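You operate a simulated robot arm through the tools that you are given. There is no shell and no other tool.

You run a simulated robot arm. Do the job below in one go: nothing can be reset, and whatever is moved stays where it is left.

TASK
Cool the mould: heat off, dial to 90, fan on till under 40 C, then set it on the mat.
Fine: Stop the fan when it is cool; the other moulds stay.
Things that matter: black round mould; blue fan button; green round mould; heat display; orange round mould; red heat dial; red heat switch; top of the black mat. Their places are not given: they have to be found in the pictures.

The check looks at the end state, three seconds after you hand in, the way a careful person would. Anything else that was tipped, shoved, dropped, spilled or broken makes it a failure.

THE ROBOT
A 7-joint arm with a two-finger parallel gripper, fixed in place. Base frame: the origin is at the foot of the arm, x ahead of it, y to its left, z up; the work surface is at about z = 0.85. Readings come in m, rad, newtons and seconds.
With the tool pointing down near the work surface it reaches from about 0.24 to 0.68 m from the base axis. Its first joint turns from -1.152 to 1.152 rad. Payload 2.4 kg.
Tool frame: the origin (TCP) lies between the finger pads and is the grasp point; the fingertips stand 0.03 m ahead of it; z points along the fingers, y is the line along which they close. The gripper opens to 0.094 m. The fingers are 0.028 m wide and 0.01 m thick; the gripper's body (0.05 by 0.096 m) begins 0.055 m behind the TCP.
Orientation is that of the tool frame in the base frame, as a unit quaternion [w, x, y, z]. With the fingers straight down and closing along the base's y, the tool's x points along the base's -x, its y along +y and its z along -z.

THE INTERFACE
- The arm moves only by the tool apply_moves. Its argument "rows" is one flat list of numbers, 7 for each row, row after row: the shift along the tool's x, y, z in m, then the turn, a rotation vector about the tool's x, y, z in rad, then the gripper command, from -1 (shut) to 1 (fully open), values between in proportion. In form: [dx, dy, dz, ax, ay, az, gripper, dx, dy, dz, ax, ay, az, gripper, ...]. A call has 1 to 20 rows; each row shifts and turns the commanded pose from where the row before left it, along the tool's axes as they then stand. Rows are played at 5 a second. More than 0.05 m and 0.15 rad between two rows, or a gripper value outside its range, and nothing of the call is played. Where a pose cannot be reached the arm comes as near as it can. A force on the tool above 40 N (or 10 N above the force at the start of the call, whichever is more), or a blocked arm, ends the call early, and 0.2 s more pass. Each finger travels about 0.153 m/s and halts on what it meets, pressing with about 38 N; the grip force reading is that of the motor and also rises with nothing between the fingers. The clock runs only during rows and for 0.2 s after the last one: add rows that do not move to give the fingers time. It gives the time, the measured TCP pose, the force on the tool (base axes), the opening and the grip force at its end, in the units of the frame above (readings bear some noise), with the torque about the TCP (base axes, N m) and any sound that the robot's microphone picked up.
- Cameras (640 x 400 px; columns grow to the right, rows downward): "scene" is fixed at [0.0082, 0.4562, 1.4445]; the picture's right is [-0.95, -0.32, 0.00], its down [-0.18, 0.54, -0.82] and it looks along [0.26, -0.78, -0.57] (base axes); focal length 353 px, centre (320, 200). "wrist" rides on the gripper at [0.076, 0.014, -0.102] in the tool frame; the picture's right is [-0.18, 0.98, 0.00], its down [-0.75, -0.14, -0.64] and it looks along [-0.63, -0.12, 0.77] (tool axes); focal length 243 px, centre (320, 200).
- capture(camera): a new picture of that camera. The clock stands still meanwhile.
- probe_pixels(camera, pixels): for up to 12 pixels [column, row] of the newest picture of that camera ("zoom" is the newest enlarged one), the place [x, y, z] in the base frame of the surface seen there, good to about 0.002 m. The clock stands still meanwhile.
- enlarge(camera, box): a new picture of the part [left, top, right, bottom] of that camera's present view, enlarged. The clock stands still meanwhile.
- hand_in(): hands the job in; it is judged then, once.

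Leave the gripper open and the arm clear of the work at the hand-in unless told otherwise.

The tools are called by a JSON object that holds its "fn" and its "kwargs". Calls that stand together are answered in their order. apply_moves: Moves the arm, as the interface text tells. Its arguments: {"type":"object","properties":{"rows":{"type":"array","items":{"type":"number"}}},"required":["rows"]} The other tools are called the same way: capture (camera) takes a picture; probe_pixels (camera, pixels) gives the place of the surface under pixels of a picture; enlarge (camera, box) takes an enlarged picture of a part of a camera's view; hand_in () hands the job in.

At the start:

```text
t: 0.0
tool_pos: [0.4354, -0.0722, 1.1859]
tool_rot: [-0.001, 0.0, 1.0, 0.0]
force: [-0.3, -0.3, 0.3]
wrist_torque: [0.02, 0.01, -0.03]
opening: 0.0938
gripper_force: 0.2
```

scene: 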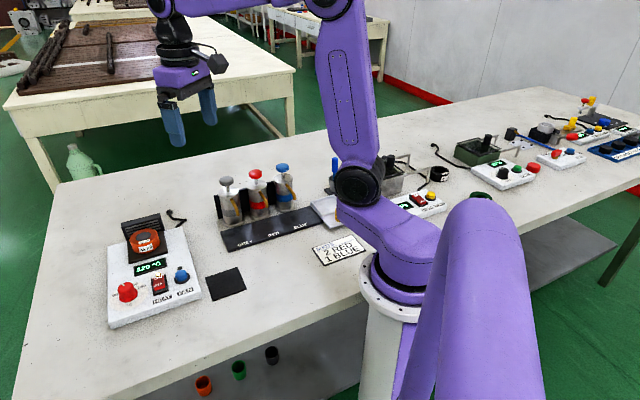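
wrist: 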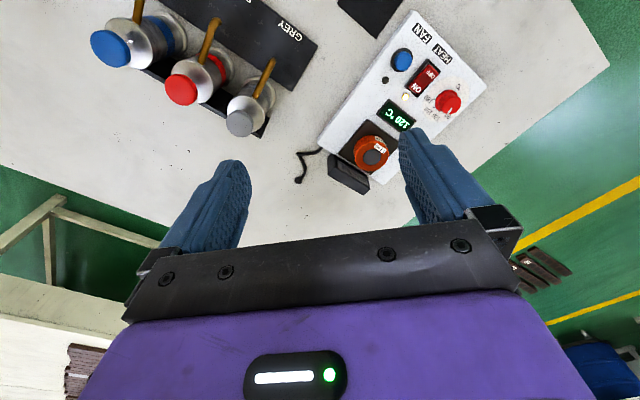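

I see a hot plate device at the left of the scene picture (around column 150, row 270) with an orange mould on it, a display, a red dial, a red switch and a blue button. The mat is at about (226, 282). I'll enlarge both views to see the details.

{"fn": "enlarge", "kwargs": {"camera": "scene", "box": [90, 200, 260, 340]}}

{"fn": "enlarge", "kwargs": {"camera": "wrist", "box": [300, 0, 520, 200]}}

```text
2.86 times, centred on (175, 270) of scene
```

zoom: 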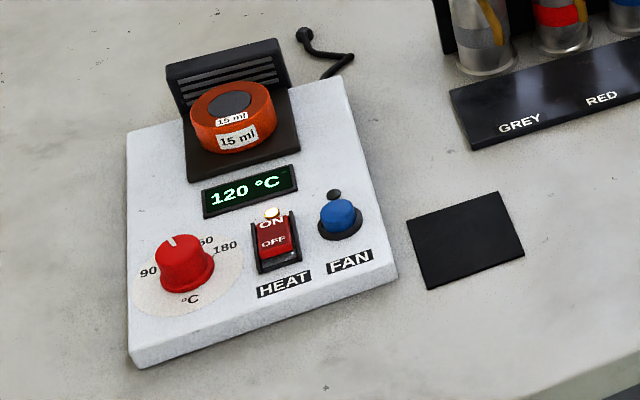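

```text
2.00 times, centred on (410, 100) of wrist
```

zoom: 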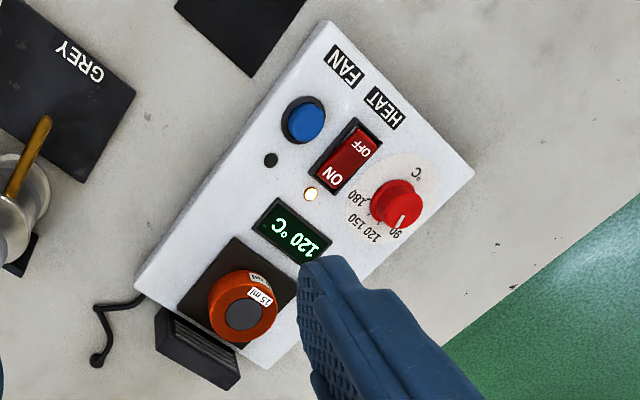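

The orange "15 ml" mould sits on the plate, the display reads 120 °C, and the heat lamp is lit. I'll probe the parts in the enlarged wrist picture: dial top (398,197), switch ON end (333,175), switch OFF end (362,147), button (305,120), mould top (245,313), display (293,232), plate corners, and the mat (240,30).

{"fn": "probe_pixels", "kwargs": {"camera": "zoom", "pixels": [[396, 190], [403, 220], [333, 176], [364, 147], [308, 118], [242, 313], [293, 232], [330, 25], [470, 172], [140, 285], [270, 365], [240, 30]]}}

{"fn": "enlarge", "kwargs": {"camera": "scene", "box": [170, 330, 310, 400]}}

{"fn": "enlarge", "kwargs": {"camera": "scene", "box": [380, 90, 640, 250]}}

```text
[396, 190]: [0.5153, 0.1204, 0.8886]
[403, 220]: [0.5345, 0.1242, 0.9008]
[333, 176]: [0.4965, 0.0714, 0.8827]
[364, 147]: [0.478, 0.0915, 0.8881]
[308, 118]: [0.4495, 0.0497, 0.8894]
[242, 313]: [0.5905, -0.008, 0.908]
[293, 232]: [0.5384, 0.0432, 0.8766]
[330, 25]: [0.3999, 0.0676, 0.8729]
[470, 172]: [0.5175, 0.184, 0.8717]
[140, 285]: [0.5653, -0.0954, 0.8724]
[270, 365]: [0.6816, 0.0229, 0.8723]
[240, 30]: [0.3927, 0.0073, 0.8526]
```

```text
4.57 times, centred on (240, 365) of scene
```

zoom: 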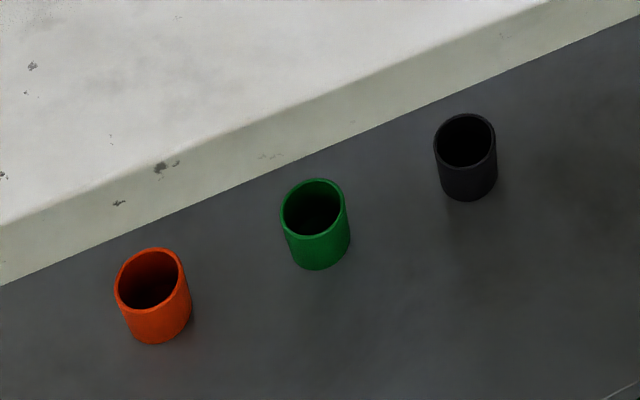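

```text
2.46 times, centred on (510, 170) of scene
```

zoom: 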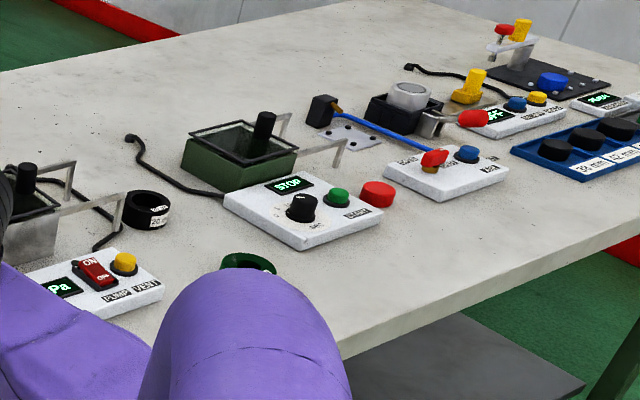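

The orange mould is the one being heated. The green and black ones are elsewhere and I will leave them alone. The device is turned about 45° in the base frame. Next I move the gripper over the control panel and yaw it +45° for a close look.

{"fn": "apply_moves", "kwargs": {"rows": [-0.012, 0.034, 0.021, 0, 0, 0, 1, -0.012, 0.034, 0.021, 0, 0, 0, 1, -0.012, 0.034, 0.021, 0, 0, 0, 1, -0.012, 0.034, 0.021, 0, 0, 0, 1, -0.012, 0.034, 0.021, 0, 0, 0, 1, 0, 0, 0, 0, 0, 0.1309, 1, 0, 0, 0, 0, 0, 0.1309, 1, 0, 0, 0, 0, 0, 0.1309, 1, 0, 0, 0, 0, 0, 0.1309, 1, 0, 0, 0, 0, 0, 0.1309, 1, 0, 0, 0, 0, 0, 0.1309, 1, 0, 0, 0, 0, 0, 0, 1, 0, 0, 0, 0, 0, 0, 1]}}

{"fn": "capture", "kwargs": {"camera": "wrist"}}

{"fn": "capture", "kwargs": {"camera": "scene"}}

```text
t: 2.8
tool_pos: [0.4971, 0.0968, 1.0805]
tool_rot: [0.0, 0.382, 0.924, 0.001]
force: [0.9, -0.1, 0.1]
wrist_torque: [0.02, 0.02, -0.01]
opening: 0.0941
gripper_force: 0.0
```

```text
taken
```

wrist: 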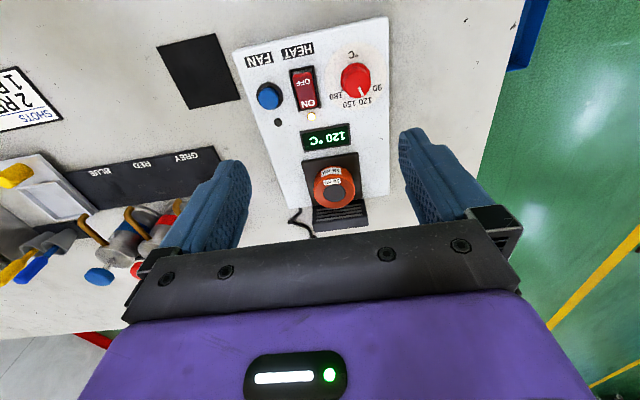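

```text
taken
```

scene: 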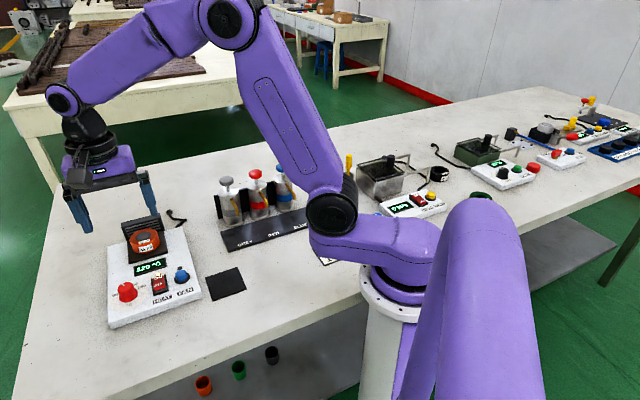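

The wrist view now shows the whole panel (columns 235–390, rows 20–230). I'll enlarge it.

{"fn": "enlarge", "kwargs": {"camera": "wrist", "box": [235, 30, 395, 130]}}

```text
4.00 times, centred on (315, 80) of wrist
```

zoom: 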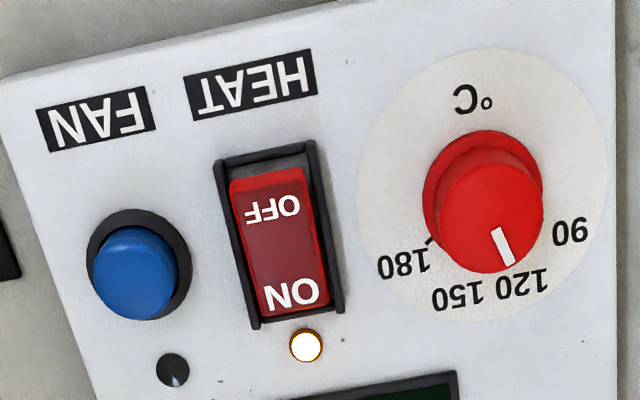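

I can clearly see the switch (OFF end at (270,210), ON end at (292,295)), the blue button at (135,272), and the dial with its marker at (502,246). I'll probe these points.

{"fn": "probe_pixels", "kwargs": {"camera": "zoom", "pixels": [[497, 232], [510, 260], [440, 215], [540, 205], [490, 160], [490, 267], [572, 232], [525, 285], [460, 298], [404, 265], [473, 98], [490, 215]]}}

{"fn": "probe_pixels", "kwargs": {"camera": "zoom", "pixels": [[232, 190], [305, 175], [272, 205], [278, 250], [292, 293], [262, 312], [325, 300], [135, 250], [130, 300], [100, 270], [170, 270], [268, 165]]}}

```text
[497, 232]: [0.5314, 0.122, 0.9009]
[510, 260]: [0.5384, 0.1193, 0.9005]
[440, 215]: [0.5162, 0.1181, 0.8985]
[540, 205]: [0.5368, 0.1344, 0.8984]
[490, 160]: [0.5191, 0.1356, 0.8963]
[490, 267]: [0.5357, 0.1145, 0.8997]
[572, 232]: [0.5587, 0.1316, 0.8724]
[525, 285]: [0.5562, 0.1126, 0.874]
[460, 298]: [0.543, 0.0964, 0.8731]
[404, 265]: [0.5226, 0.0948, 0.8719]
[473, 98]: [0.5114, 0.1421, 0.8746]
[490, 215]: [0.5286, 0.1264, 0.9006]
```

```text
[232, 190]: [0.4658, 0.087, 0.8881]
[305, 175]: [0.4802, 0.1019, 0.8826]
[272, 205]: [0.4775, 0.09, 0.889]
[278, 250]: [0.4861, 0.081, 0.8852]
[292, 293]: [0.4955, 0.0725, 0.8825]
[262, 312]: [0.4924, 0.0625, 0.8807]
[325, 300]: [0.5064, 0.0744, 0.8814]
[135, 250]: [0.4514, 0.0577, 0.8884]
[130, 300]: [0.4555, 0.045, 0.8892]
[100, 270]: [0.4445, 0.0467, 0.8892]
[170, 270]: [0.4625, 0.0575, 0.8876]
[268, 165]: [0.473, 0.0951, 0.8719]
```

The rocker's ON end is down and its OFF end is raised. The rocker centre is about (0.486, 0.0815) and the OFF press point about (0.4755, 0.092). I'll shut the gripper and move it above the OFF end at z ≈ 0.97.

{"fn": "apply_moves", "kwargs": {"rows": [0.003, -0.00465, 0.0275, 0, 0, 0, -1, 0.003, -0.00465, 0.0275, 0, 0, 0, -1, 0.003, -0.00465, 0.0275, 0, 0, 0, -1, 0.003, -0.00465, 0.0275, 0, 0, 0, -1, 0, 0, 0, 0, 0, 0, -1, 0, 0, 0, 0, 0, 0, -1, 0, 0, 0, 0, 0, 0, -1]}}

{"fn": "enlarge", "kwargs": {"camera": "wrist", "box": [220, 30, 420, 230]}}

{"fn": "enlarge", "kwargs": {"camera": "scene", "box": [70, 180, 260, 340]}}

```text
t: 4.4
tool_pos: [0.4744, 0.0934, 0.9719]
tool_rot: [0.001, 0.383, 0.924, 0.0]
force: [0.1, 0.3, -0.8]
wrist_torque: [0.01, -0.02, 0.02]
opening: 0.0001
gripper_force: 33.4
```

```text
2.00 times, centred on (320, 130) of wrist
```

zoom: 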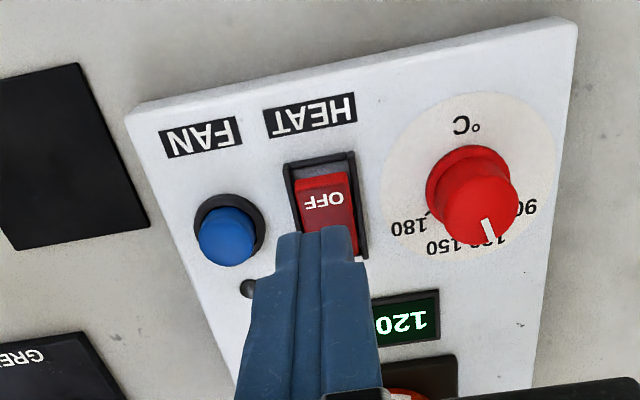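

```text
2.50 times, centred on (165, 260) of scene
```

zoom: 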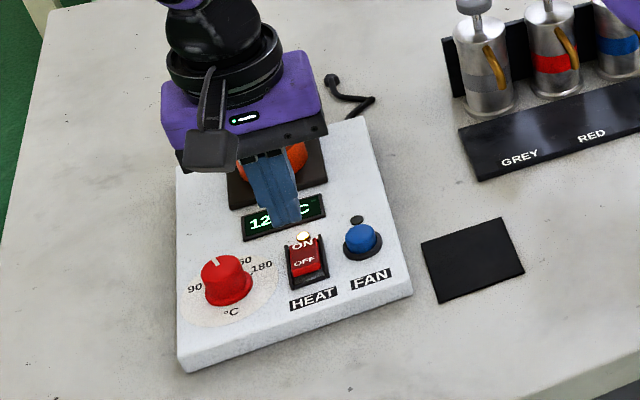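

The closed fingers are over the OFF end. I'll lower to just above it, then press gently to TCP z ≈ 0.913 (fingertips at about 0.883).

{"fn": "apply_moves", "kwargs": {"rows": [0, 0, 0.016, 0, 0, 0, -1, 0, 0, 0.016, 0, 0, 0, -1, 0, 0, 0.015, 0, 0, 0, -1, 0, 0, 0.003, 0, 0, 0, -1, 0, 0, 0.003, 0, 0, 0, -1, 0, 0, 0.003, 0, 0, 0, -1, 0, 0, 0.003, 0, 0, 0, -1, 0, 0, 0, 0, 0, 0, -1]}}

{"fn": "enlarge", "kwargs": {"camera": "scene", "box": [70, 180, 260, 340]}}

```text
t: 6.2
tool_pos: [0.4747, 0.0942, 0.9145]
tool_rot: [0.0, 0.382, 0.924, 0.0]
force: [-5.8, -0.7, 11.8]
wrist_torque: [-0.08, 0.06, -0.14]
opening: 0.0
gripper_force: 33.1
stopped in row 8: the force on the tool passed its limit at 42 N (the readings are from after the stop); the commanded pose is now the measured one
```

```text
2.50 times, centred on (165, 260) of scene
```

zoom: 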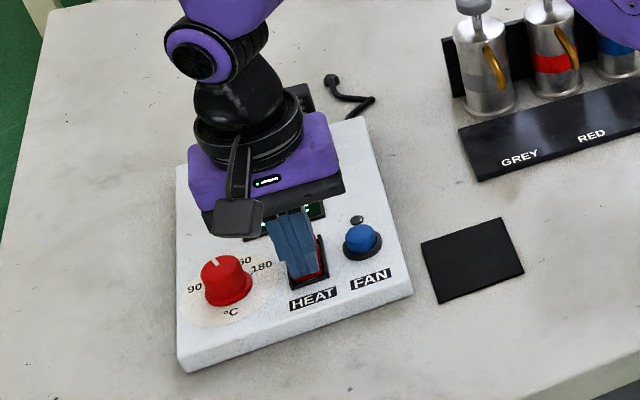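

The force limit tripped at 42 N with the TCP at 0.9145. I'll lift and check whether the rocker flipped.

{"fn": "apply_moves", "kwargs": {"rows": [0, 0, -0.02, 0, 0, 0, -1, 0, 0, -0.03, 0, 0, 0, -1, 0, 0, -0.03, 0, 0, 0, -1, 0, 0, 0, 0, 0, 0, -1]}}

{"fn": "enlarge", "kwargs": {"camera": "scene", "box": [70, 180, 260, 340]}}

{"fn": "enlarge", "kwargs": {"camera": "wrist", "box": [220, 30, 420, 230]}}

```text
t: 7.2
tool_pos: [0.4753, 0.0942, 0.9944]
tool_rot: [0.0, 0.383, 0.924, 0.0]
force: [0.4, 0.2, -1.0]
wrist_torque: [0.0, -0.01, -0.02]
opening: 0.0
gripper_force: 33.1
```

```text
2.50 times, centred on (165, 260) of scene
```

zoom: 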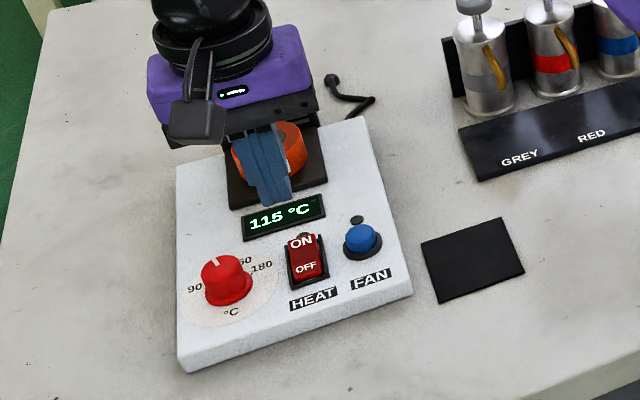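

```text
2.00 times, centred on (320, 130) of wrist
```

zoom: 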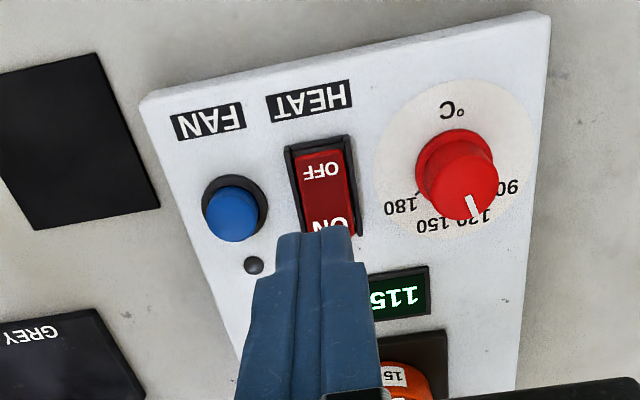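

The lamp is dark and the display fell to 115 °C, so heat is off. Next is the dial, and I'll enlarge it to find its centre and rim.

{"fn": "enlarge", "kwargs": {"camera": "wrist", "box": [400, 65, 490, 155]}}

```text
4.44 times, centred on (445, 110) of wrist
```

zoom: 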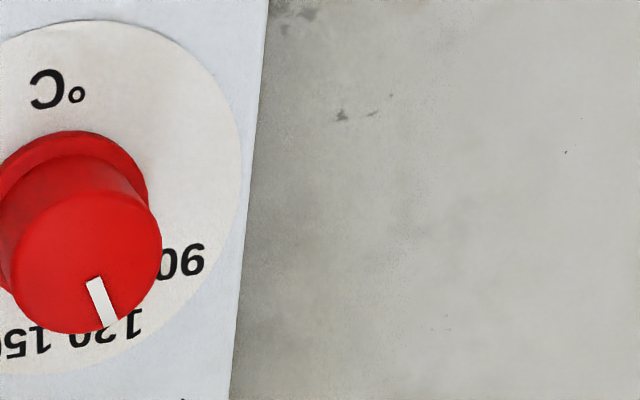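

I'll re-centre the enlargement on the dial, at about wrist pixel (390,115).

{"fn": "enlarge", "kwargs": {"camera": "wrist", "box": [342, 75, 438, 135]}}

```text
6.67 times, centred on (390, 105) of wrist
```

zoom: 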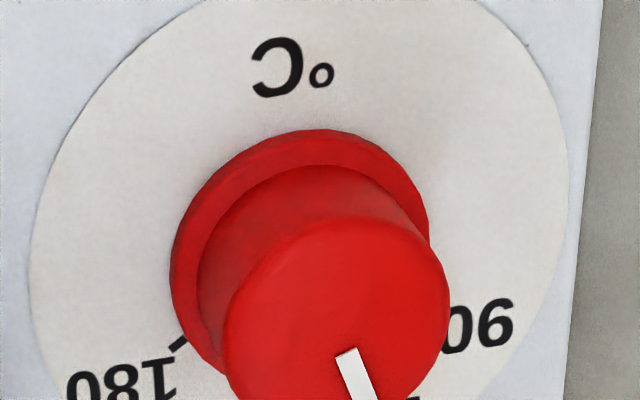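

I'll probe the knob top's rim and the printed scale disc's edge to compute the dial centre.

{"fn": "probe_pixels", "kwargs": {"camera": "zoom", "pixels": [[234, 325], [442, 290], [345, 225], [275, 250], [410, 238], [336, 320], [38, 270], [562, 190], [490, 15], [120, 85], [178, 345], [348, 358]]}}

{"fn": "enlarge", "kwargs": {"camera": "wrist", "box": [342, 105, 438, 165]}}

```text
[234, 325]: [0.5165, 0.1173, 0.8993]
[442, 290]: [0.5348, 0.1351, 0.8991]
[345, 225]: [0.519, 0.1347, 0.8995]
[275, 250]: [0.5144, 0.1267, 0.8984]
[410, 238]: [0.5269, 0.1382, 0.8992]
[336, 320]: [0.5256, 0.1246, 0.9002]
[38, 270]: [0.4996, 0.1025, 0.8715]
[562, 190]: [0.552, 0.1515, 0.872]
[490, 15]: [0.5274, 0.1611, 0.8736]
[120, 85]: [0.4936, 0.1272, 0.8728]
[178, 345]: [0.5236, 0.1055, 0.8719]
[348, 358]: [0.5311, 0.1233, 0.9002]
```

```text
6.67 times, centred on (390, 135) of wrist
```

zoom: 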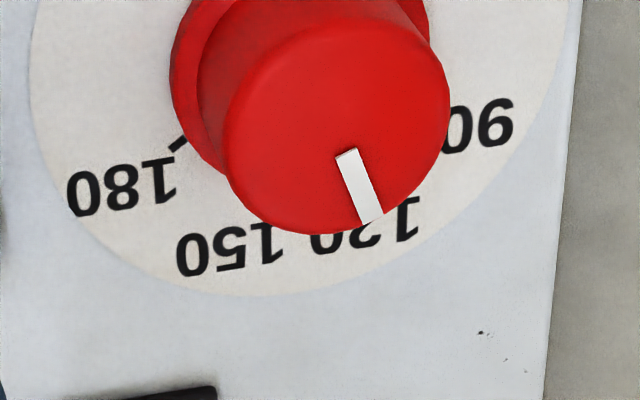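

I'll probe the marker's outer end and the label centres in this view for the exact angles.

{"fn": "probe_pixels", "kwargs": {"camera": "zoom", "pixels": [[350, 160], [368, 213], [480, 124], [400, 215], [345, 235], [228, 250], [120, 187], [178, 145], [462, 130], [497, 120]]}}

```text
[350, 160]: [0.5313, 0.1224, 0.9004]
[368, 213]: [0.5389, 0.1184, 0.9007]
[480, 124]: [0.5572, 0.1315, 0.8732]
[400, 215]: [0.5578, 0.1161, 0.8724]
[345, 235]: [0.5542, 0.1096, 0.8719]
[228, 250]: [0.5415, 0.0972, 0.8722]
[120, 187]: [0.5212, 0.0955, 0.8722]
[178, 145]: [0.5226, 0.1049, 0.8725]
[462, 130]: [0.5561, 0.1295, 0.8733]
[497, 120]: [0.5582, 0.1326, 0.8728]
```

The dial centre is (0.527, 0.125), the knob's radius about 13 mm and its top at z 0.900. The marker is at about −28° and the 90 mark at about +12°, so the dial needs about 40° counter-clockwise seen from above. I'll move above the dial with the fingers partly open.

{"fn": "apply_moves", "kwargs": {"rows": [-0.0049, 0.0194, 0, 0, 0, 0, 0.3, -0.0049, 0.0194, 0, 0, 0, 0, 0.3, -0.0049, 0.0194, 0, 0, 0, 0, 0.3, 0, 0, 0.02, 0, 0, 0, 0.3, 0, 0, 0.02, 0, 0, 0, 0.3, 0, 0, 0, 0, 0, 0, 0.3, 0, 0, 0, 0, 0, 0, 0.3]}}

{"fn": "capture", "kwargs": {"camera": "wrist"}}

```text
t: 8.8
tool_pos: [0.5273, 0.1233, 0.9544]
tool_rot: [0.0, 0.383, 0.924, 0.0]
force: [0.3, -0.1, -0.5]
wrist_torque: [-0.01, 0.0, 0.02]
opening: 0.0611
gripper_force: 0.0
```

```text
taken
```

wrist: 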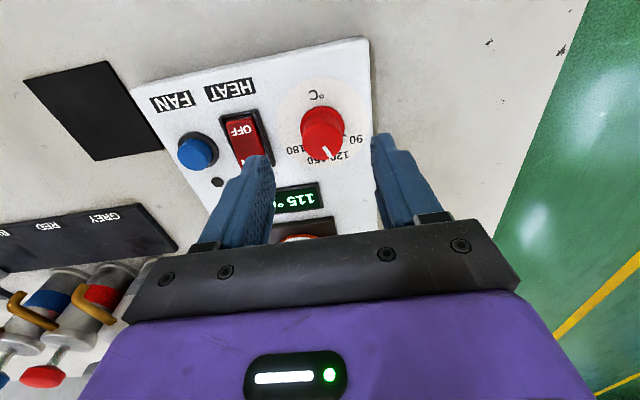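

The knob is centred between the fingers. I'll lower to TCP z ≈ 0.912 and close on it.

{"fn": "apply_moves", "kwargs": {"rows": [0.0014, 0.001, 0.015, 0, 0, 0, 0.3, 0, 0, 0.015, 0, 0, 0, 0.3, 0, 0, 0.0124, 0, 0, 0, 0.3, 0, 0, 0, 0, 0, 0, 0.3, 0, 0, 0, 0, 0, 0, -0.3, 0, 0, 0, 0, 0, 0, -0.6, 0, 0, 0, 0, 0, 0, -0.6, 0, 0, 0, 0, 0, 0, -0.6]}}

{"fn": "enlarge", "kwargs": {"camera": "wrist", "box": [220, 50, 420, 230]}}

```text
t: 10.6
tool_pos: [0.5269, 0.1272, 0.9118]
tool_rot: [0.0, 0.382, 0.924, 0.0]
force: [4.3, 2.6, -5.8]
wrist_torque: [-0.32, 0.15, 0.01]
opening: 0.0285
gripper_force: 45.0
```

```text
2.22 times, centred on (320, 140) of wrist
```

zoom: 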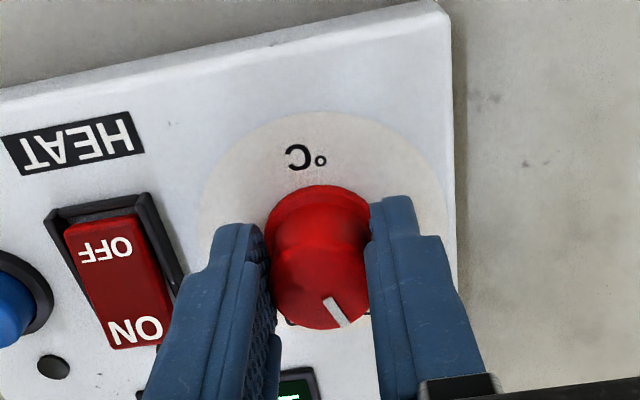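

The knob is gripped (opening 0.0285). I'll turn it counter-clockwise about 39°, which is −0.68 rad about tool z.

{"fn": "apply_moves", "kwargs": {"rows": [0, 0, 0, 0, 0, -0.115, -0.6, 0, 0, 0, 0, 0, -0.115, -0.6, 0, 0, 0, 0, 0, -0.115, -0.6, 0, 0, 0, 0, 0, -0.115, -0.6, 0, 0, 0, 0, 0, -0.115, -0.6, 0, 0, 0, 0, 0, -0.105, -0.6, 0, 0, 0, 0, 0, 0, -0.6, 0, 0, 0, 0, 0, 0, -0.6]}}

{"fn": "enlarge", "kwargs": {"camera": "wrist", "box": [220, 50, 420, 230]}}

{"fn": "enlarge", "kwargs": {"camera": "scene", "box": [70, 180, 260, 340]}}

```text
t: 12.4
tool_pos: [0.5248, 0.1227, 0.9118]
tool_rot: [-0.002, 0.052, 0.999, -0.001]
force: [-16.3, -19.1, 10.3]
wrist_torque: [-0.05, 0.17, -0.06]
opening: 0.0285
gripper_force: 44.7
```

```text
2.22 times, centred on (320, 140) of wrist
```

zoom: 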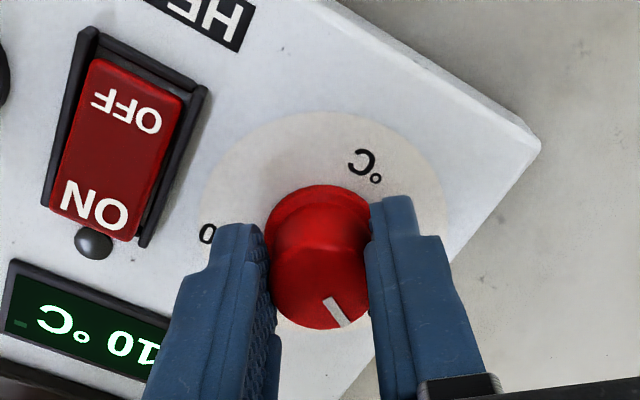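

```text
2.50 times, centred on (165, 260) of scene
```

zoom: 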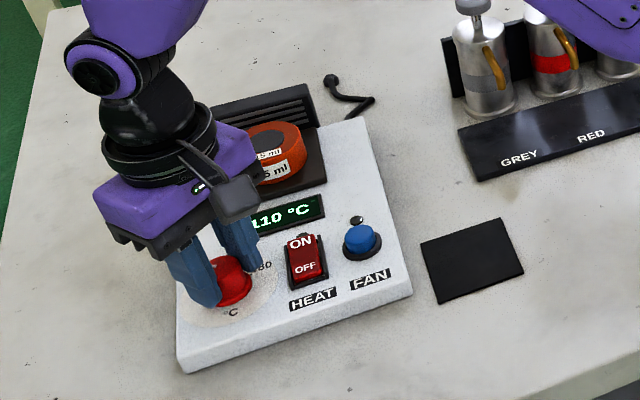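

The marker turned together with the gripper. I'll open, lift straight up, and check the dial.

{"fn": "apply_moves", "kwargs": {"rows": [0, 0, 0, 0, 0, 0, 0.2, 0, 0, 0, 0, 0, 0, 0.3, 0, 0, 0, 0, 0, 0, 0.3, 0, 0, -0.02, 0, 0, 0, 0.3, 0, 0, -0.03, 0, 0, 0, 0.3, 0, 0, -0.03, 0, 0, 0, 0.3, 0, 0, 0, 0, 0, 0, 0.3]}}

{"fn": "enlarge", "kwargs": {"camera": "wrist", "box": [230, 40, 410, 160]}}

{"fn": "enlarge", "kwargs": {"camera": "scene", "box": [70, 180, 260, 340]}}

```text
t: 14.0
tool_pos: [0.5264, 0.1265, 0.9924]
tool_rot: [0.0, 0.053, 0.999, 0.0]
force: [0.3, -0.1, -0.3]
wrist_torque: [0.03, -0.01, -0.02]
opening: 0.0609
gripper_force: 0.1
```

```text
3.33 times, centred on (320, 100) of wrist
```

zoom: 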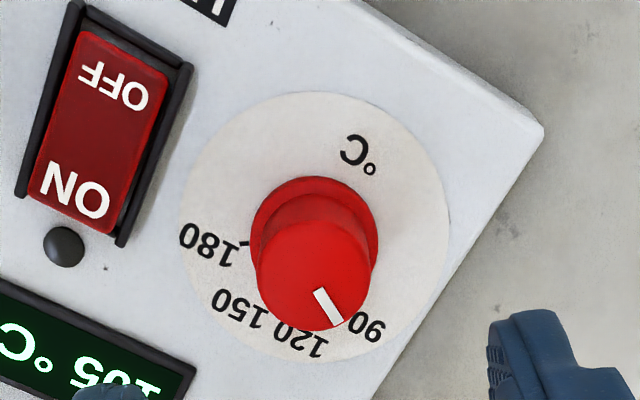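

```text
2.50 times, centred on (165, 260) of scene
```

zoom: 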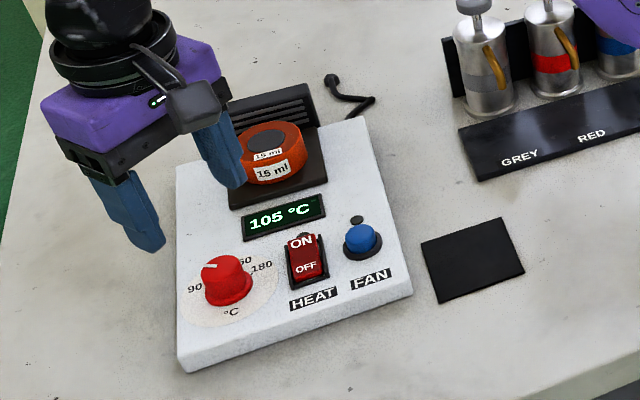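

The marker now points to near 90. I'll measure its angle against the labels.

{"fn": "probe_pixels", "kwargs": {"camera": "zoom", "pixels": [[319, 293], [338, 322], [366, 328], [303, 341], [240, 305], [210, 243], [247, 243], [263, 280], [368, 270], [320, 222], [345, 228], [320, 275]]}}

{"fn": "enlarge", "kwargs": {"camera": "wrist", "box": [285, 85, 365, 145]}}

```text
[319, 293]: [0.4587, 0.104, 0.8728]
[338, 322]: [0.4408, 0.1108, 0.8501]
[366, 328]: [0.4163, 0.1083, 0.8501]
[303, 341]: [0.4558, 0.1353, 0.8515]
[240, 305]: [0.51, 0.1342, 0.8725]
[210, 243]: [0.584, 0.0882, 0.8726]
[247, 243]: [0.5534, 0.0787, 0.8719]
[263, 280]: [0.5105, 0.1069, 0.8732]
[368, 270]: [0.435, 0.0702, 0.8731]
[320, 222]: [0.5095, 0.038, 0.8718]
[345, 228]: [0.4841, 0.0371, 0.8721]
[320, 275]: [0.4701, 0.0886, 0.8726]
```

```text
6.67 times, centred on (325, 115) of wrist
```

zoom: 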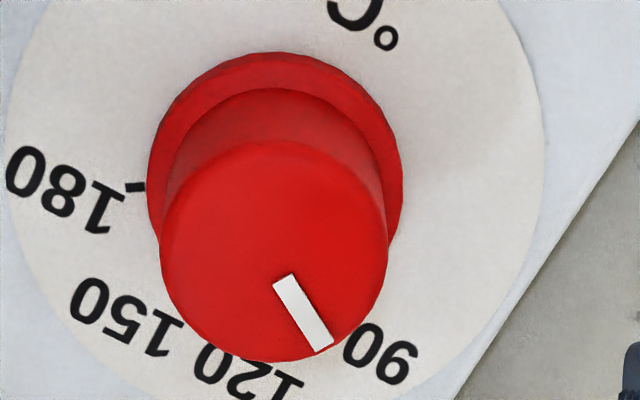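

That probe used the scene zoom, which was the newest picture. I'll probe again on this wrist zoom.

{"fn": "probe_pixels", "kwargs": {"camera": "zoom", "pixels": [[285, 285], [320, 342], [380, 352], [248, 375], [127, 316], [65, 190], [137, 188], [166, 240], [382, 240], [275, 148], [275, 250], [302, 312]]}}

```text
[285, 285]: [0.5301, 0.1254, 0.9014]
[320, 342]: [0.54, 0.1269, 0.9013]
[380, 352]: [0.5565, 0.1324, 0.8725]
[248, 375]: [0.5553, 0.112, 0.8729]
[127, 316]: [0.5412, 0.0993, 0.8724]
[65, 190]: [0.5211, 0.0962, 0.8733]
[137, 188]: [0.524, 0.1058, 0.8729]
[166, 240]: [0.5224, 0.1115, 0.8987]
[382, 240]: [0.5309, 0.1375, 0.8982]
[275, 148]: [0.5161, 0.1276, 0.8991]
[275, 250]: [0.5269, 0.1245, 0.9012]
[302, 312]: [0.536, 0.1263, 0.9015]
```

The marker has the same offset from the "90" label as it had from "120" before, and the measured turn was 38.9° against a 38° step, so the dial is at 90. Now the fan. I'll move the closed fingers above the blue button at about (0.453, 0.051).

{"fn": "apply_moves", "kwargs": {"rows": [0.0217, -0.0276, 0, 0, 0, 0, -1, 0.0217, -0.0276, 0, 0, 0, 0, -1, 0.0217, -0.0276, 0, 0, 0, 0, -1, 0, 0, 0, 0, 0, 0.136, -1, 0, 0, 0, 0, 0, 0.136, -1, 0, 0, 0, 0, 0, 0.136, -1, 0, 0, 0, 0, 0, 0.136, -1, 0, 0, 0, 0, 0, 0.136, -1, 0, 0, 0.015, 0, 0, 0, -1, 0, 0, 0.015, 0, 0, 0, -1, 0, 0, 0, 0, 0, 0, -1, 0, 0, 0, 0, 0, 0, -1]}}

{"fn": "enlarge", "kwargs": {"camera": "wrist", "box": [220, 50, 420, 230]}}

{"fn": "enlarge", "kwargs": {"camera": "scene", "box": [70, 180, 260, 340]}}

```text
t: 16.6
tool_pos: [0.4535, 0.0508, 0.9612]
tool_rot: [0.0, 0.382, 0.924, 0.001]
force: [-0.2, 0.2, -0.9]
wrist_torque: [-0.01, 0.02, 0.02]
opening: 0.0001
gripper_force: 33.0
```

```text
2.22 times, centred on (320, 140) of wrist
```

zoom: 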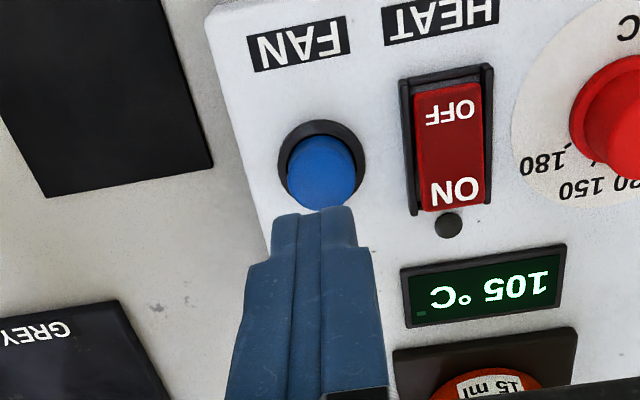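

```text
2.50 times, centred on (165, 260) of scene
```

zoom: 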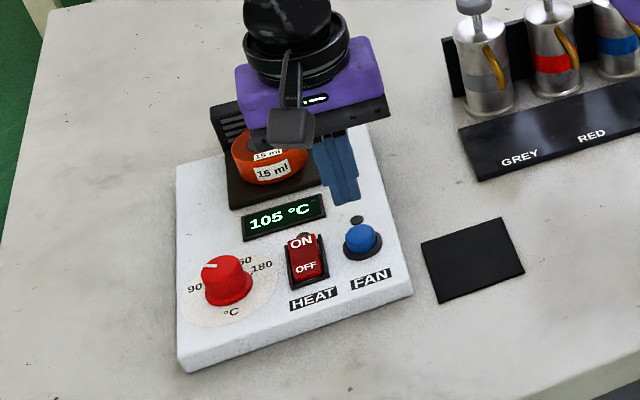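

The fingers are centred over the button. I'll lower and press gently to TCP ≈ 0.9155, then come back up a little.

{"fn": "apply_moves", "kwargs": {"rows": [0, 0, 0.013, 0, 0, 0, -1, 0, 0, 0.013, 0, 0, 0, -1, 0, 0, 0.012, 0, 0, 0, -1, 0, 0, 0.002, 0, 0, 0, -1, 0, 0, 0.002, 0, 0, 0, -1, 0, 0, 0.002, 0, 0, 0, -1, 0, 0, 0.002, 0, 0, 0, -1]}}

{"fn": "enlarge", "kwargs": {"camera": "scene", "box": [70, 180, 260, 340]}}

```text
t: 18.2
tool_pos: [0.4533, 0.0497, 0.9151]
tool_rot: [0.0, 0.382, 0.924, 0.001]
force: [-0.4, -0.8, 2.0]
wrist_torque: [0.02, 0.03, -0.02]
opening: 0.0
gripper_force: 32.8
heard: click
```

```text
2.50 times, centred on (165, 260) of scene
```

zoom: 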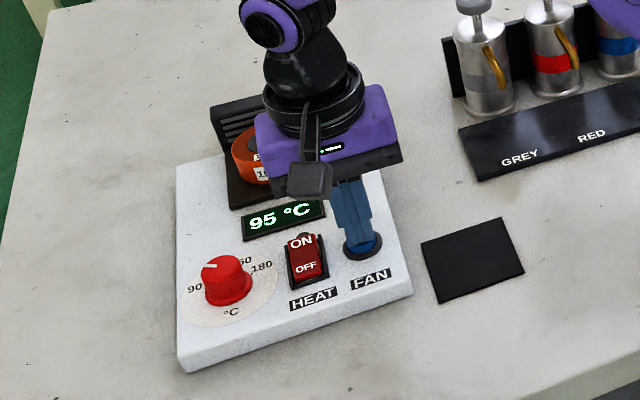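

I heard a click and the display reads 95 °C. I'll lift off the button and check whether the fan lamp is lit.

{"fn": "apply_moves", "kwargs": {"rows": [0, 0, -0.01, 0, 0, 0, -1, 0, 0, -0.02, 0, 0, 0, -1, 0, 0, -0.02, 0, 0, 0, -1, 0, 0, 0, 0, 0, 0, -1]}}

{"fn": "enlarge", "kwargs": {"camera": "scene", "box": [70, 180, 260, 340]}}

{"fn": "enlarge", "kwargs": {"camera": "wrist", "box": [220, 50, 420, 230]}}

```text
t: 19.2
tool_pos: [0.4534, 0.0506, 0.9649]
tool_rot: [0.0, 0.382, 0.924, 0.0]
force: [0.7, -0.2, -0.4]
wrist_torque: [0.0, -0.03, -0.02]
opening: 0.0002
gripper_force: 32.8
```

```text
2.50 times, centred on (165, 260) of scene
```

zoom: 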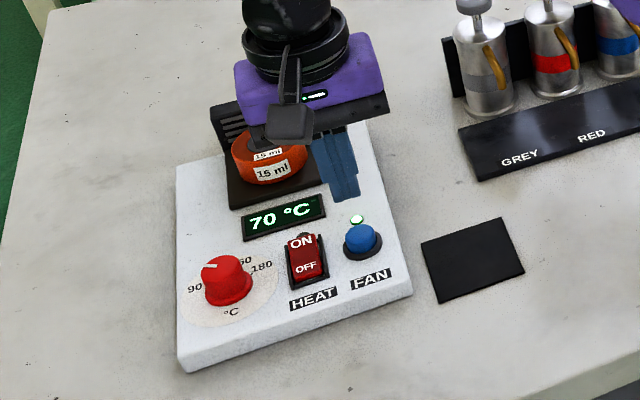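

```text
2.22 times, centred on (320, 140) of wrist
```

zoom: 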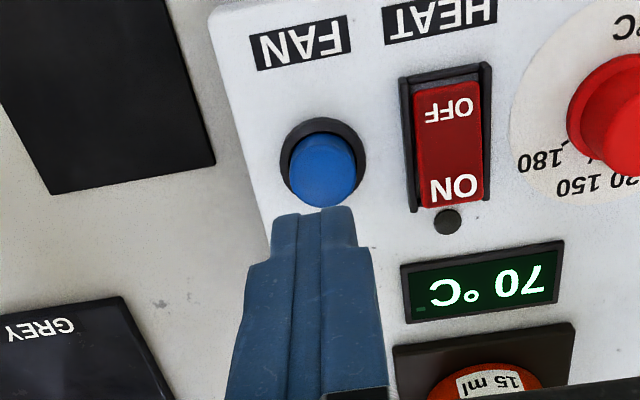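

The fan lamp is green and the display fell to 70 °C. I'll wait about 1.4 seconds.

{"fn": "apply_moves", "kwargs": {"rows": [0, 0, 0, 0, 0, 0, -1, 0, 0, 0, 0, 0, 0, -1, 0, 0, 0, 0, 0, 0, -1, 0, 0, 0, 0, 0, 0, -1, 0, 0, 0, 0, 0, 0, -1, 0, 0, 0, 0, 0, 0, -1]}}

{"fn": "enlarge", "kwargs": {"camera": "wrist", "box": [220, 50, 420, 230]}}

```text
t: 20.6
tool_pos: [0.4538, 0.0515, 0.9649]
tool_rot: [0.0, 0.381, 0.924, 0.0]
force: [0.1, -0.4, 0.1]
wrist_torque: [0.01, 0.02, 0.03]
opening: 0.0
gripper_force: 32.6
```

```text
2.22 times, centred on (320, 140) of wrist
```

zoom: 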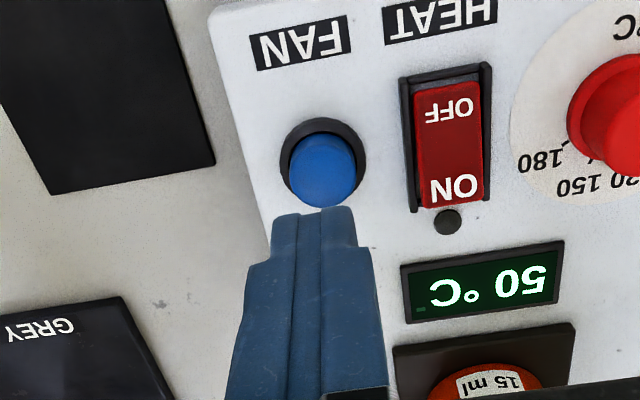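

It reads 50 °C and is still falling. I'll wait about 2 more seconds.

{"fn": "apply_moves", "kwargs": {"rows": [0, 0, 0, 0, 0, 0, -1, 0, 0, 0, 0, 0, 0, -1, 0, 0, 0, 0, 0, 0, -1, 0, 0, 0, 0, 0, 0, -1, 0, 0, 0, 0, 0, 0, -1, 0, 0, 0, 0, 0, 0, -1, 0, 0, 0, 0, 0, 0, -1, 0, 0, 0, 0, 0, 0, -1, 0, 0, 0, 0, 0, 0, -1]}}

{"fn": "enlarge", "kwargs": {"camera": "wrist", "box": [220, 50, 420, 230]}}

```text
t: 22.6
tool_pos: [0.4527, 0.0507, 0.965]
tool_rot: [0.0, 0.382, 0.924, 0.001]
force: [0.7, 0.0, 0.1]
wrist_torque: [0.01, -0.02, 0.03]
opening: 0.0
gripper_force: 33.1
```

```text
2.22 times, centred on (320, 140) of wrist
```

zoom: 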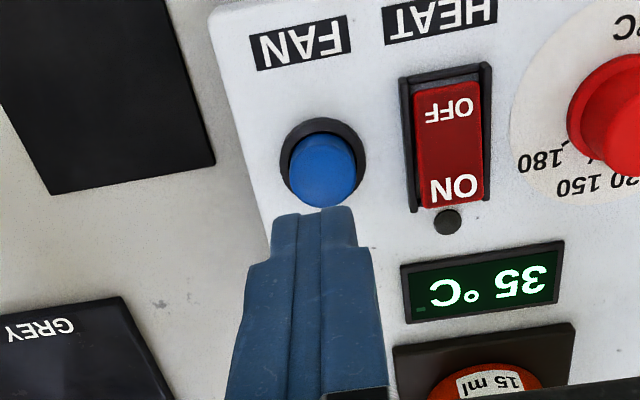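

The display shows 35 °C, under 40. I'll press the button again to stop the fan; it keeps cooling a little more while I descend.

{"fn": "apply_moves", "kwargs": {"rows": [0, 0, 0.014, 0, 0, 0, -1, 0, 0, 0.014, 0, 0, 0, -1, 0, 0, 0.014, 0, 0, 0, -1, 0, 0, 0.002, 0, 0, 0, -1, 0, 0, 0.002, 0, 0, 0, -1, 0, 0, 0.002, 0, 0, 0, -1, 0, 0, 0.002, 0, 0, 0, -1]}}

{"fn": "apply_moves", "kwargs": {"rows": [0, 0, -0.01, 0, 0, 0, -1, 0, 0, -0.02, 0, 0, 0, -1, 0, 0, -0.02, 0, 0, 0, -1, 0, 0, -0.03, 0, 0, 0, -1, 0, 0, -0.03, 0, 0, 0, -1, 0, 0, 0, 0, 0, 0, -1]}}

{"fn": "enlarge", "kwargs": {"camera": "scene", "box": [70, 180, 260, 340]}}

{"fn": "capture", "kwargs": {"camera": "wrist"}}

```text
t: 24.2
tool_pos: [0.454, 0.0492, 0.9163]
tool_rot: [0.0, 0.382, 0.924, 0.002]
force: [-0.8, 0.5, 1.6]
wrist_torque: [0.05, 0.02, -0.02]
opening: 0.0001
gripper_force: 32.5
heard: click
```

```text
t: 25.6
tool_pos: [0.4527, 0.0511, 1.0256]
tool_rot: [0.0, 0.381, 0.924, 0.001]
force: [0.0, 0.7, -0.3]
wrist_torque: [0.01, -0.01, 0.0]
opening: 0.0
gripper_force: 33.4
```

```text
2.50 times, centred on (165, 260) of scene
```

zoom: 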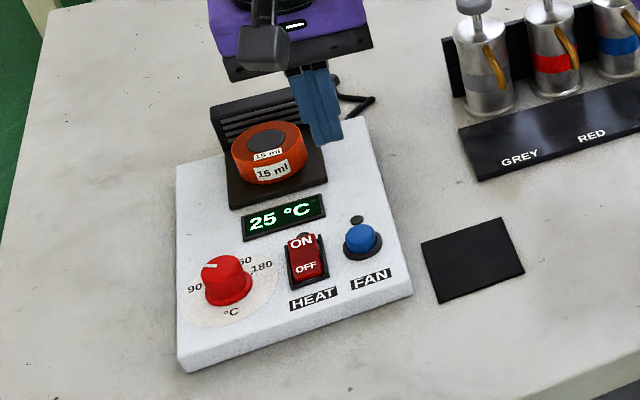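

```text
taken
```

wrist: 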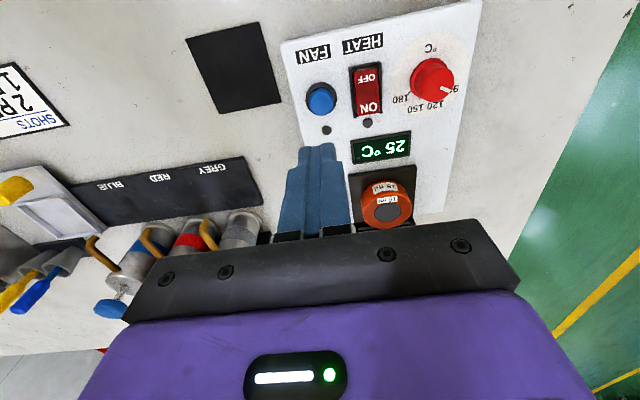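

The fan lamp is dark, the heat is off, the dial is at 90, and it is at 25 °C. Next I'll locate the mould, the fan box and the mat by probing the scene zoom.

{"fn": "probe_pixels", "kwargs": {"camera": "zoom", "pixels": [[236, 150], [298, 138], [262, 126], [268, 145], [275, 175], [225, 104], [296, 86], [260, 108], [473, 258], [426, 247], [497, 222], [520, 268]]}}

{"fn": "enlarge", "kwargs": {"camera": "wrist", "box": [330, 150, 440, 235]}}

```text
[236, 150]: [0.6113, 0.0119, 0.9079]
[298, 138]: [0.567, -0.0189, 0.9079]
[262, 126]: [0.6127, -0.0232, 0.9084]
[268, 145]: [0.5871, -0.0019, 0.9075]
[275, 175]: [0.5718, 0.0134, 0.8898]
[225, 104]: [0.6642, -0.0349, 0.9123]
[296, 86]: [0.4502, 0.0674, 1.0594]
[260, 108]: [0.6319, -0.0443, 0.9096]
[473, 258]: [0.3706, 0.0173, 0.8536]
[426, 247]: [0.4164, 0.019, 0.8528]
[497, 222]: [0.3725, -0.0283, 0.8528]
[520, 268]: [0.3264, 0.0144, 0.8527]
```

```text
4.71 times, centred on (385, 192) of wrist
```

zoom: 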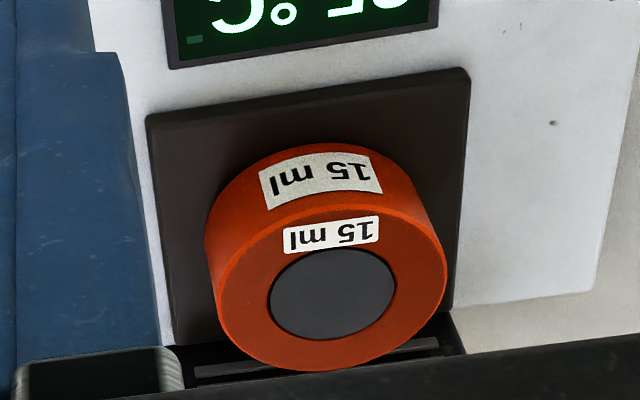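

I'll probe the rim and centre of the mould and the plate in this wrist zoom.

{"fn": "probe_pixels", "kwargs": {"camera": "zoom", "pixels": [[222, 290], [440, 275], [330, 212], [320, 366], [332, 293], [272, 298], [391, 288], [332, 252], [180, 240], [455, 220], [300, 110], [430, 348]]}}

```text
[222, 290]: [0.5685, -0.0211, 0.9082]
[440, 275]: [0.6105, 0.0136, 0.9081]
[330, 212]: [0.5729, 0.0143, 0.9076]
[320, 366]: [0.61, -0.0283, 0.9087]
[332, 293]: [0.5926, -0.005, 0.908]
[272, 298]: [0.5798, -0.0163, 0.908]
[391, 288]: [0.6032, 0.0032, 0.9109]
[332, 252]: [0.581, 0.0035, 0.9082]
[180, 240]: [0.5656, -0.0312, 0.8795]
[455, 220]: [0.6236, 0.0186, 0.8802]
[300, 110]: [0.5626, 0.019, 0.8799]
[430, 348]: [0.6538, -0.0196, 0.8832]
```

The mould's centre is about (0.5915, −0.0065), its radius 28 mm, its top at 0.908 and its base on the plate at 0.880. The fan box stands about 22 mm behind it. I'll open the gripper and go above the mould to z ≈ 0.96, with the fingers closing along the device's width.

{"fn": "apply_moves", "kwargs": {"rows": [-0.0347, 0.01435, 0, 0, 0, 0, 0.8, -0.0347, 0.01435, 0, 0, 0, 0, 0.8, -0.0347, 0.01435, 0, 0, 0, 0, 0.8, -0.0347, 0.01435, 0, 0, 0, 0, 0.8, 0, 0, 0.03, 0, 0, 0, 0.8, 0, 0, 0.035, 0, 0, 0, 0.8, 0, 0, 0, 0, 0, 0, 0.8, 0, 0, 0, 0, 0, 0, 0.8]}}

{"fn": "capture", "kwargs": {"camera": "wrist"}}

{"fn": "enlarge", "kwargs": {"camera": "scene", "box": [70, 150, 260, 310]}}

```text
t: 27.4
tool_pos: [0.5915, -0.0076, 0.9596]
tool_rot: [0.0, 0.381, 0.925, 0.0]
force: [0.2, 0.5, -0.4]
wrist_torque: [-0.02, 0.02, 0.02]
opening: 0.0846
gripper_force: 0.1
```

```text
taken
```

wrist: 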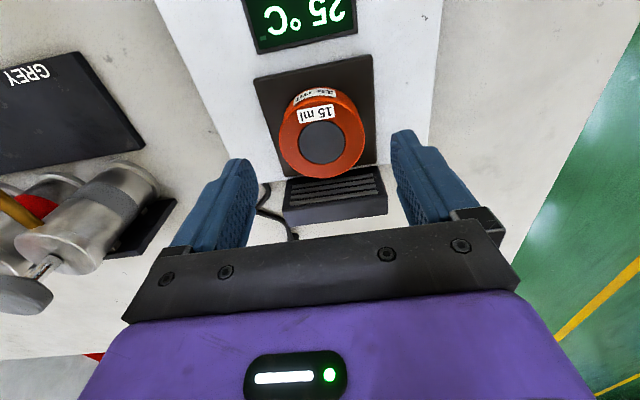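

```text
2.50 times, centred on (165, 230) of scene
```

zoom: 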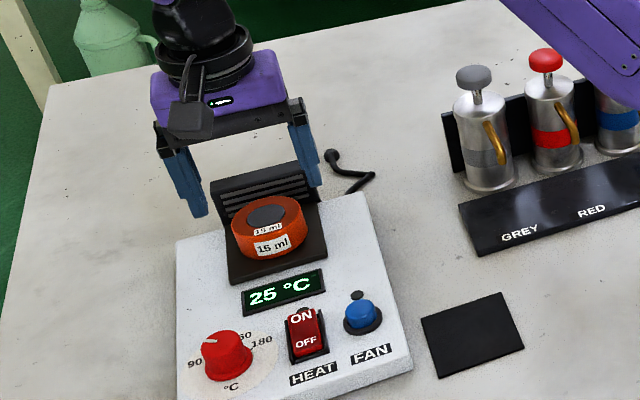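

The mould is centred between the fingers at (322,143). I'll lower to TCP z ≈ 0.914 (tips at 0.884, just above the plate) and close.

{"fn": "apply_moves", "kwargs": {"rows": [0, 0, 0.015, 0, 0, 0, 0.8, 0, 0, 0.015, 0, 0, 0, 0.8, 0, 0, 0.0155, 0, 0, 0, 0.8, 0, 0, 0, 0, 0, 0, 0.8, 0, 0, 0, 0, 0, 0, 0.4, 0, 0, 0, 0, 0, 0, 0.2, 0, 0, 0, 0, 0, 0, 0, 0, 0, 0, 0, 0, 0, 0, 0, 0, 0, 0, 0, 0, 0]}}

{"fn": "capture", "kwargs": {"camera": "wrist"}}

{"fn": "enlarge", "kwargs": {"camera": "scene", "box": [70, 150, 260, 310]}}

```text
t: 29.4
tool_pos: [0.5914, -0.0066, 0.9146]
tool_rot: [0.0, 0.382, 0.924, 0.0]
force: [-0.2, 0.5, -0.9]
wrist_torque: [-0.03, -0.02, 0.03]
opening: 0.0587
gripper_force: 38.0
```

```text
taken
```

wrist: 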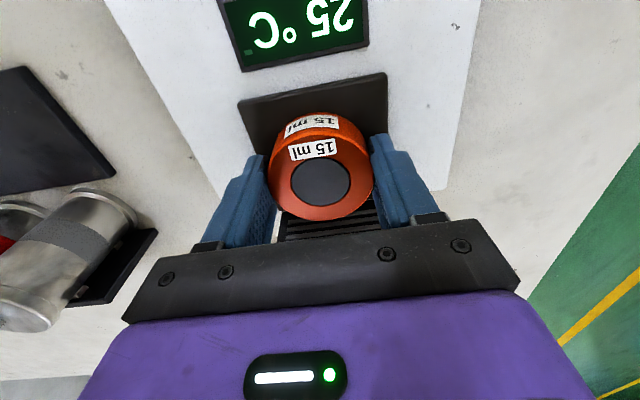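

```text
2.50 times, centred on (165, 230) of scene
```

zoom: 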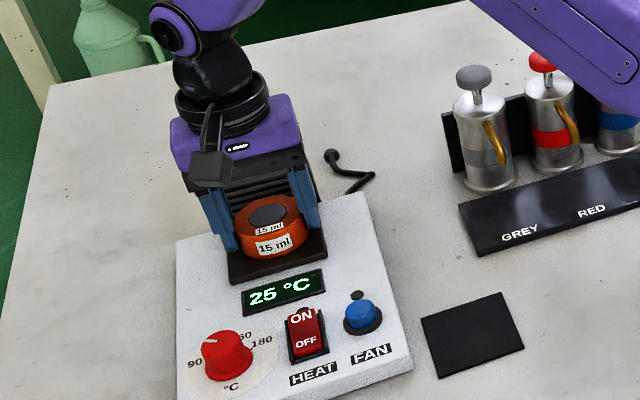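

I have the mould with an opening of 0.0587 and a grip of 38 N. Before lifting I'll probe the mat corners and the rack's front bar in this scene zoom, to place it accurately.

{"fn": "probe_pixels", "kwargs": {"camera": "zoom", "pixels": [[424, 321], [499, 295], [521, 346], [440, 374], [472, 335], [462, 209], [480, 250], [560, 230], [410, 355], [372, 205], [270, 215], [255, 245]]}}

{"fn": "enlarge", "kwargs": {"camera": "scene", "box": [190, 250, 260, 310]}}

```text
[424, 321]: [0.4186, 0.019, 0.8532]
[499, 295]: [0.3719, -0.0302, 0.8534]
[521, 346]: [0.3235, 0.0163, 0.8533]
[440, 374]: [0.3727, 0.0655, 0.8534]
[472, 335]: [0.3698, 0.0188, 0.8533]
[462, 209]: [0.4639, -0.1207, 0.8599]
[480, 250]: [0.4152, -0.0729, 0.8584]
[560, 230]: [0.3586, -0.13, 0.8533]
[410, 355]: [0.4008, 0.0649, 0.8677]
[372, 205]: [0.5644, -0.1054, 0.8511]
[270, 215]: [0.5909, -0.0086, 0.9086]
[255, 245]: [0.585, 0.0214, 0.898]
```

```text
6.67 times, centred on (225, 280) of scene
```

zoom: 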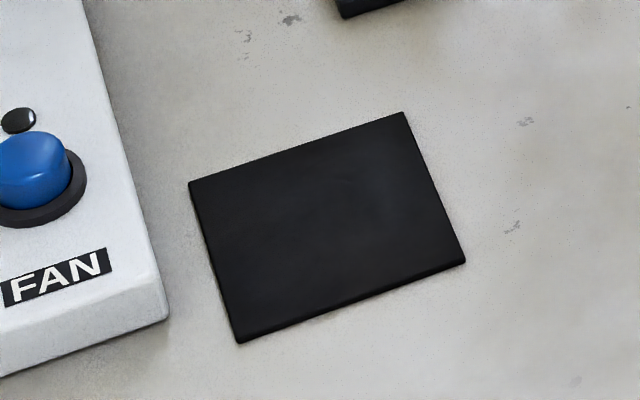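

I'll probe the mat's four corners closely, a few pixels inside each.

{"fn": "probe_pixels", "kwargs": {"camera": "zoom", "pixels": [[194, 185], [402, 117], [461, 260], [241, 336], [295, 148], [215, 255], [350, 299], [434, 185], [325, 227]]}}

```text
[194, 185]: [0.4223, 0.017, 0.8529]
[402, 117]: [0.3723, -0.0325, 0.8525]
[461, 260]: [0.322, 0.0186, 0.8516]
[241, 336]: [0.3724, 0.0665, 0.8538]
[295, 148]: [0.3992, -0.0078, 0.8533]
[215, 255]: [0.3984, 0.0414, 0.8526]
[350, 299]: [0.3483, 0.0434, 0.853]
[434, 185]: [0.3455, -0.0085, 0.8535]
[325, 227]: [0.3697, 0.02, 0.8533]
```

The mat's centre is (0.372, 0.0175), its side 70 mm and its top at 0.853. I'll lift the mould straight up about 0.1 m.

{"fn": "apply_moves", "kwargs": {"rows": [0, 0, -0.008, 0, 0, 0, 0, 0, 0, -0.015, 0, 0, 0, 0, 0, 0, -0.02, 0, 0, 0, 0, 0, 0, -0.02, 0, 0, 0, 0, 0, 0, -0.02, 0, 0, 0, 0, 0, 0, -0.017, 0, 0, 0, 0, 0, 0, 0, 0, 0, 0, 0, 0, 0, 0, 0, 0, 0, 0]}}

{"fn": "capture", "kwargs": {"camera": "wrist"}}

{"fn": "capture", "kwargs": {"camera": "scene"}}

```text
t: 31.2
tool_pos: [0.5926, -0.0081, 1.0144]
tool_rot: [0.0, 0.382, 0.924, -0.001]
force: [-0.8, -0.1, -0.5]
wrist_torque: [-0.02, 0.0, -0.02]
opening: 0.0469
gripper_force: 0.0
```

```text
taken
```

wrist: 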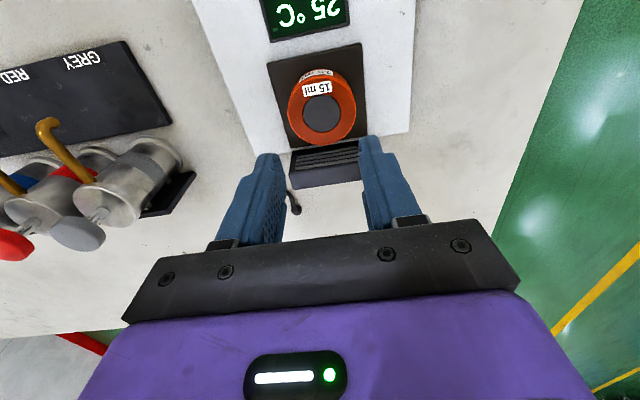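

```text
taken
```

scene: 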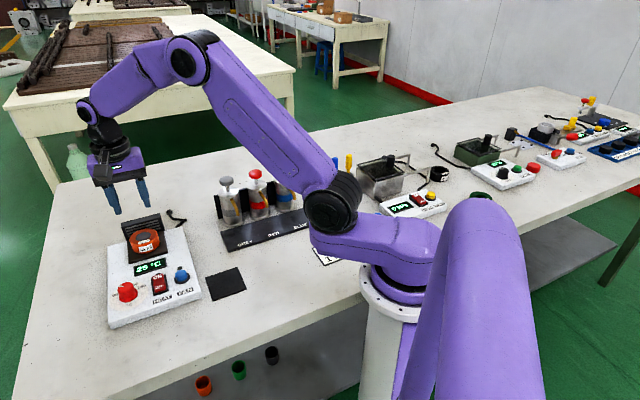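

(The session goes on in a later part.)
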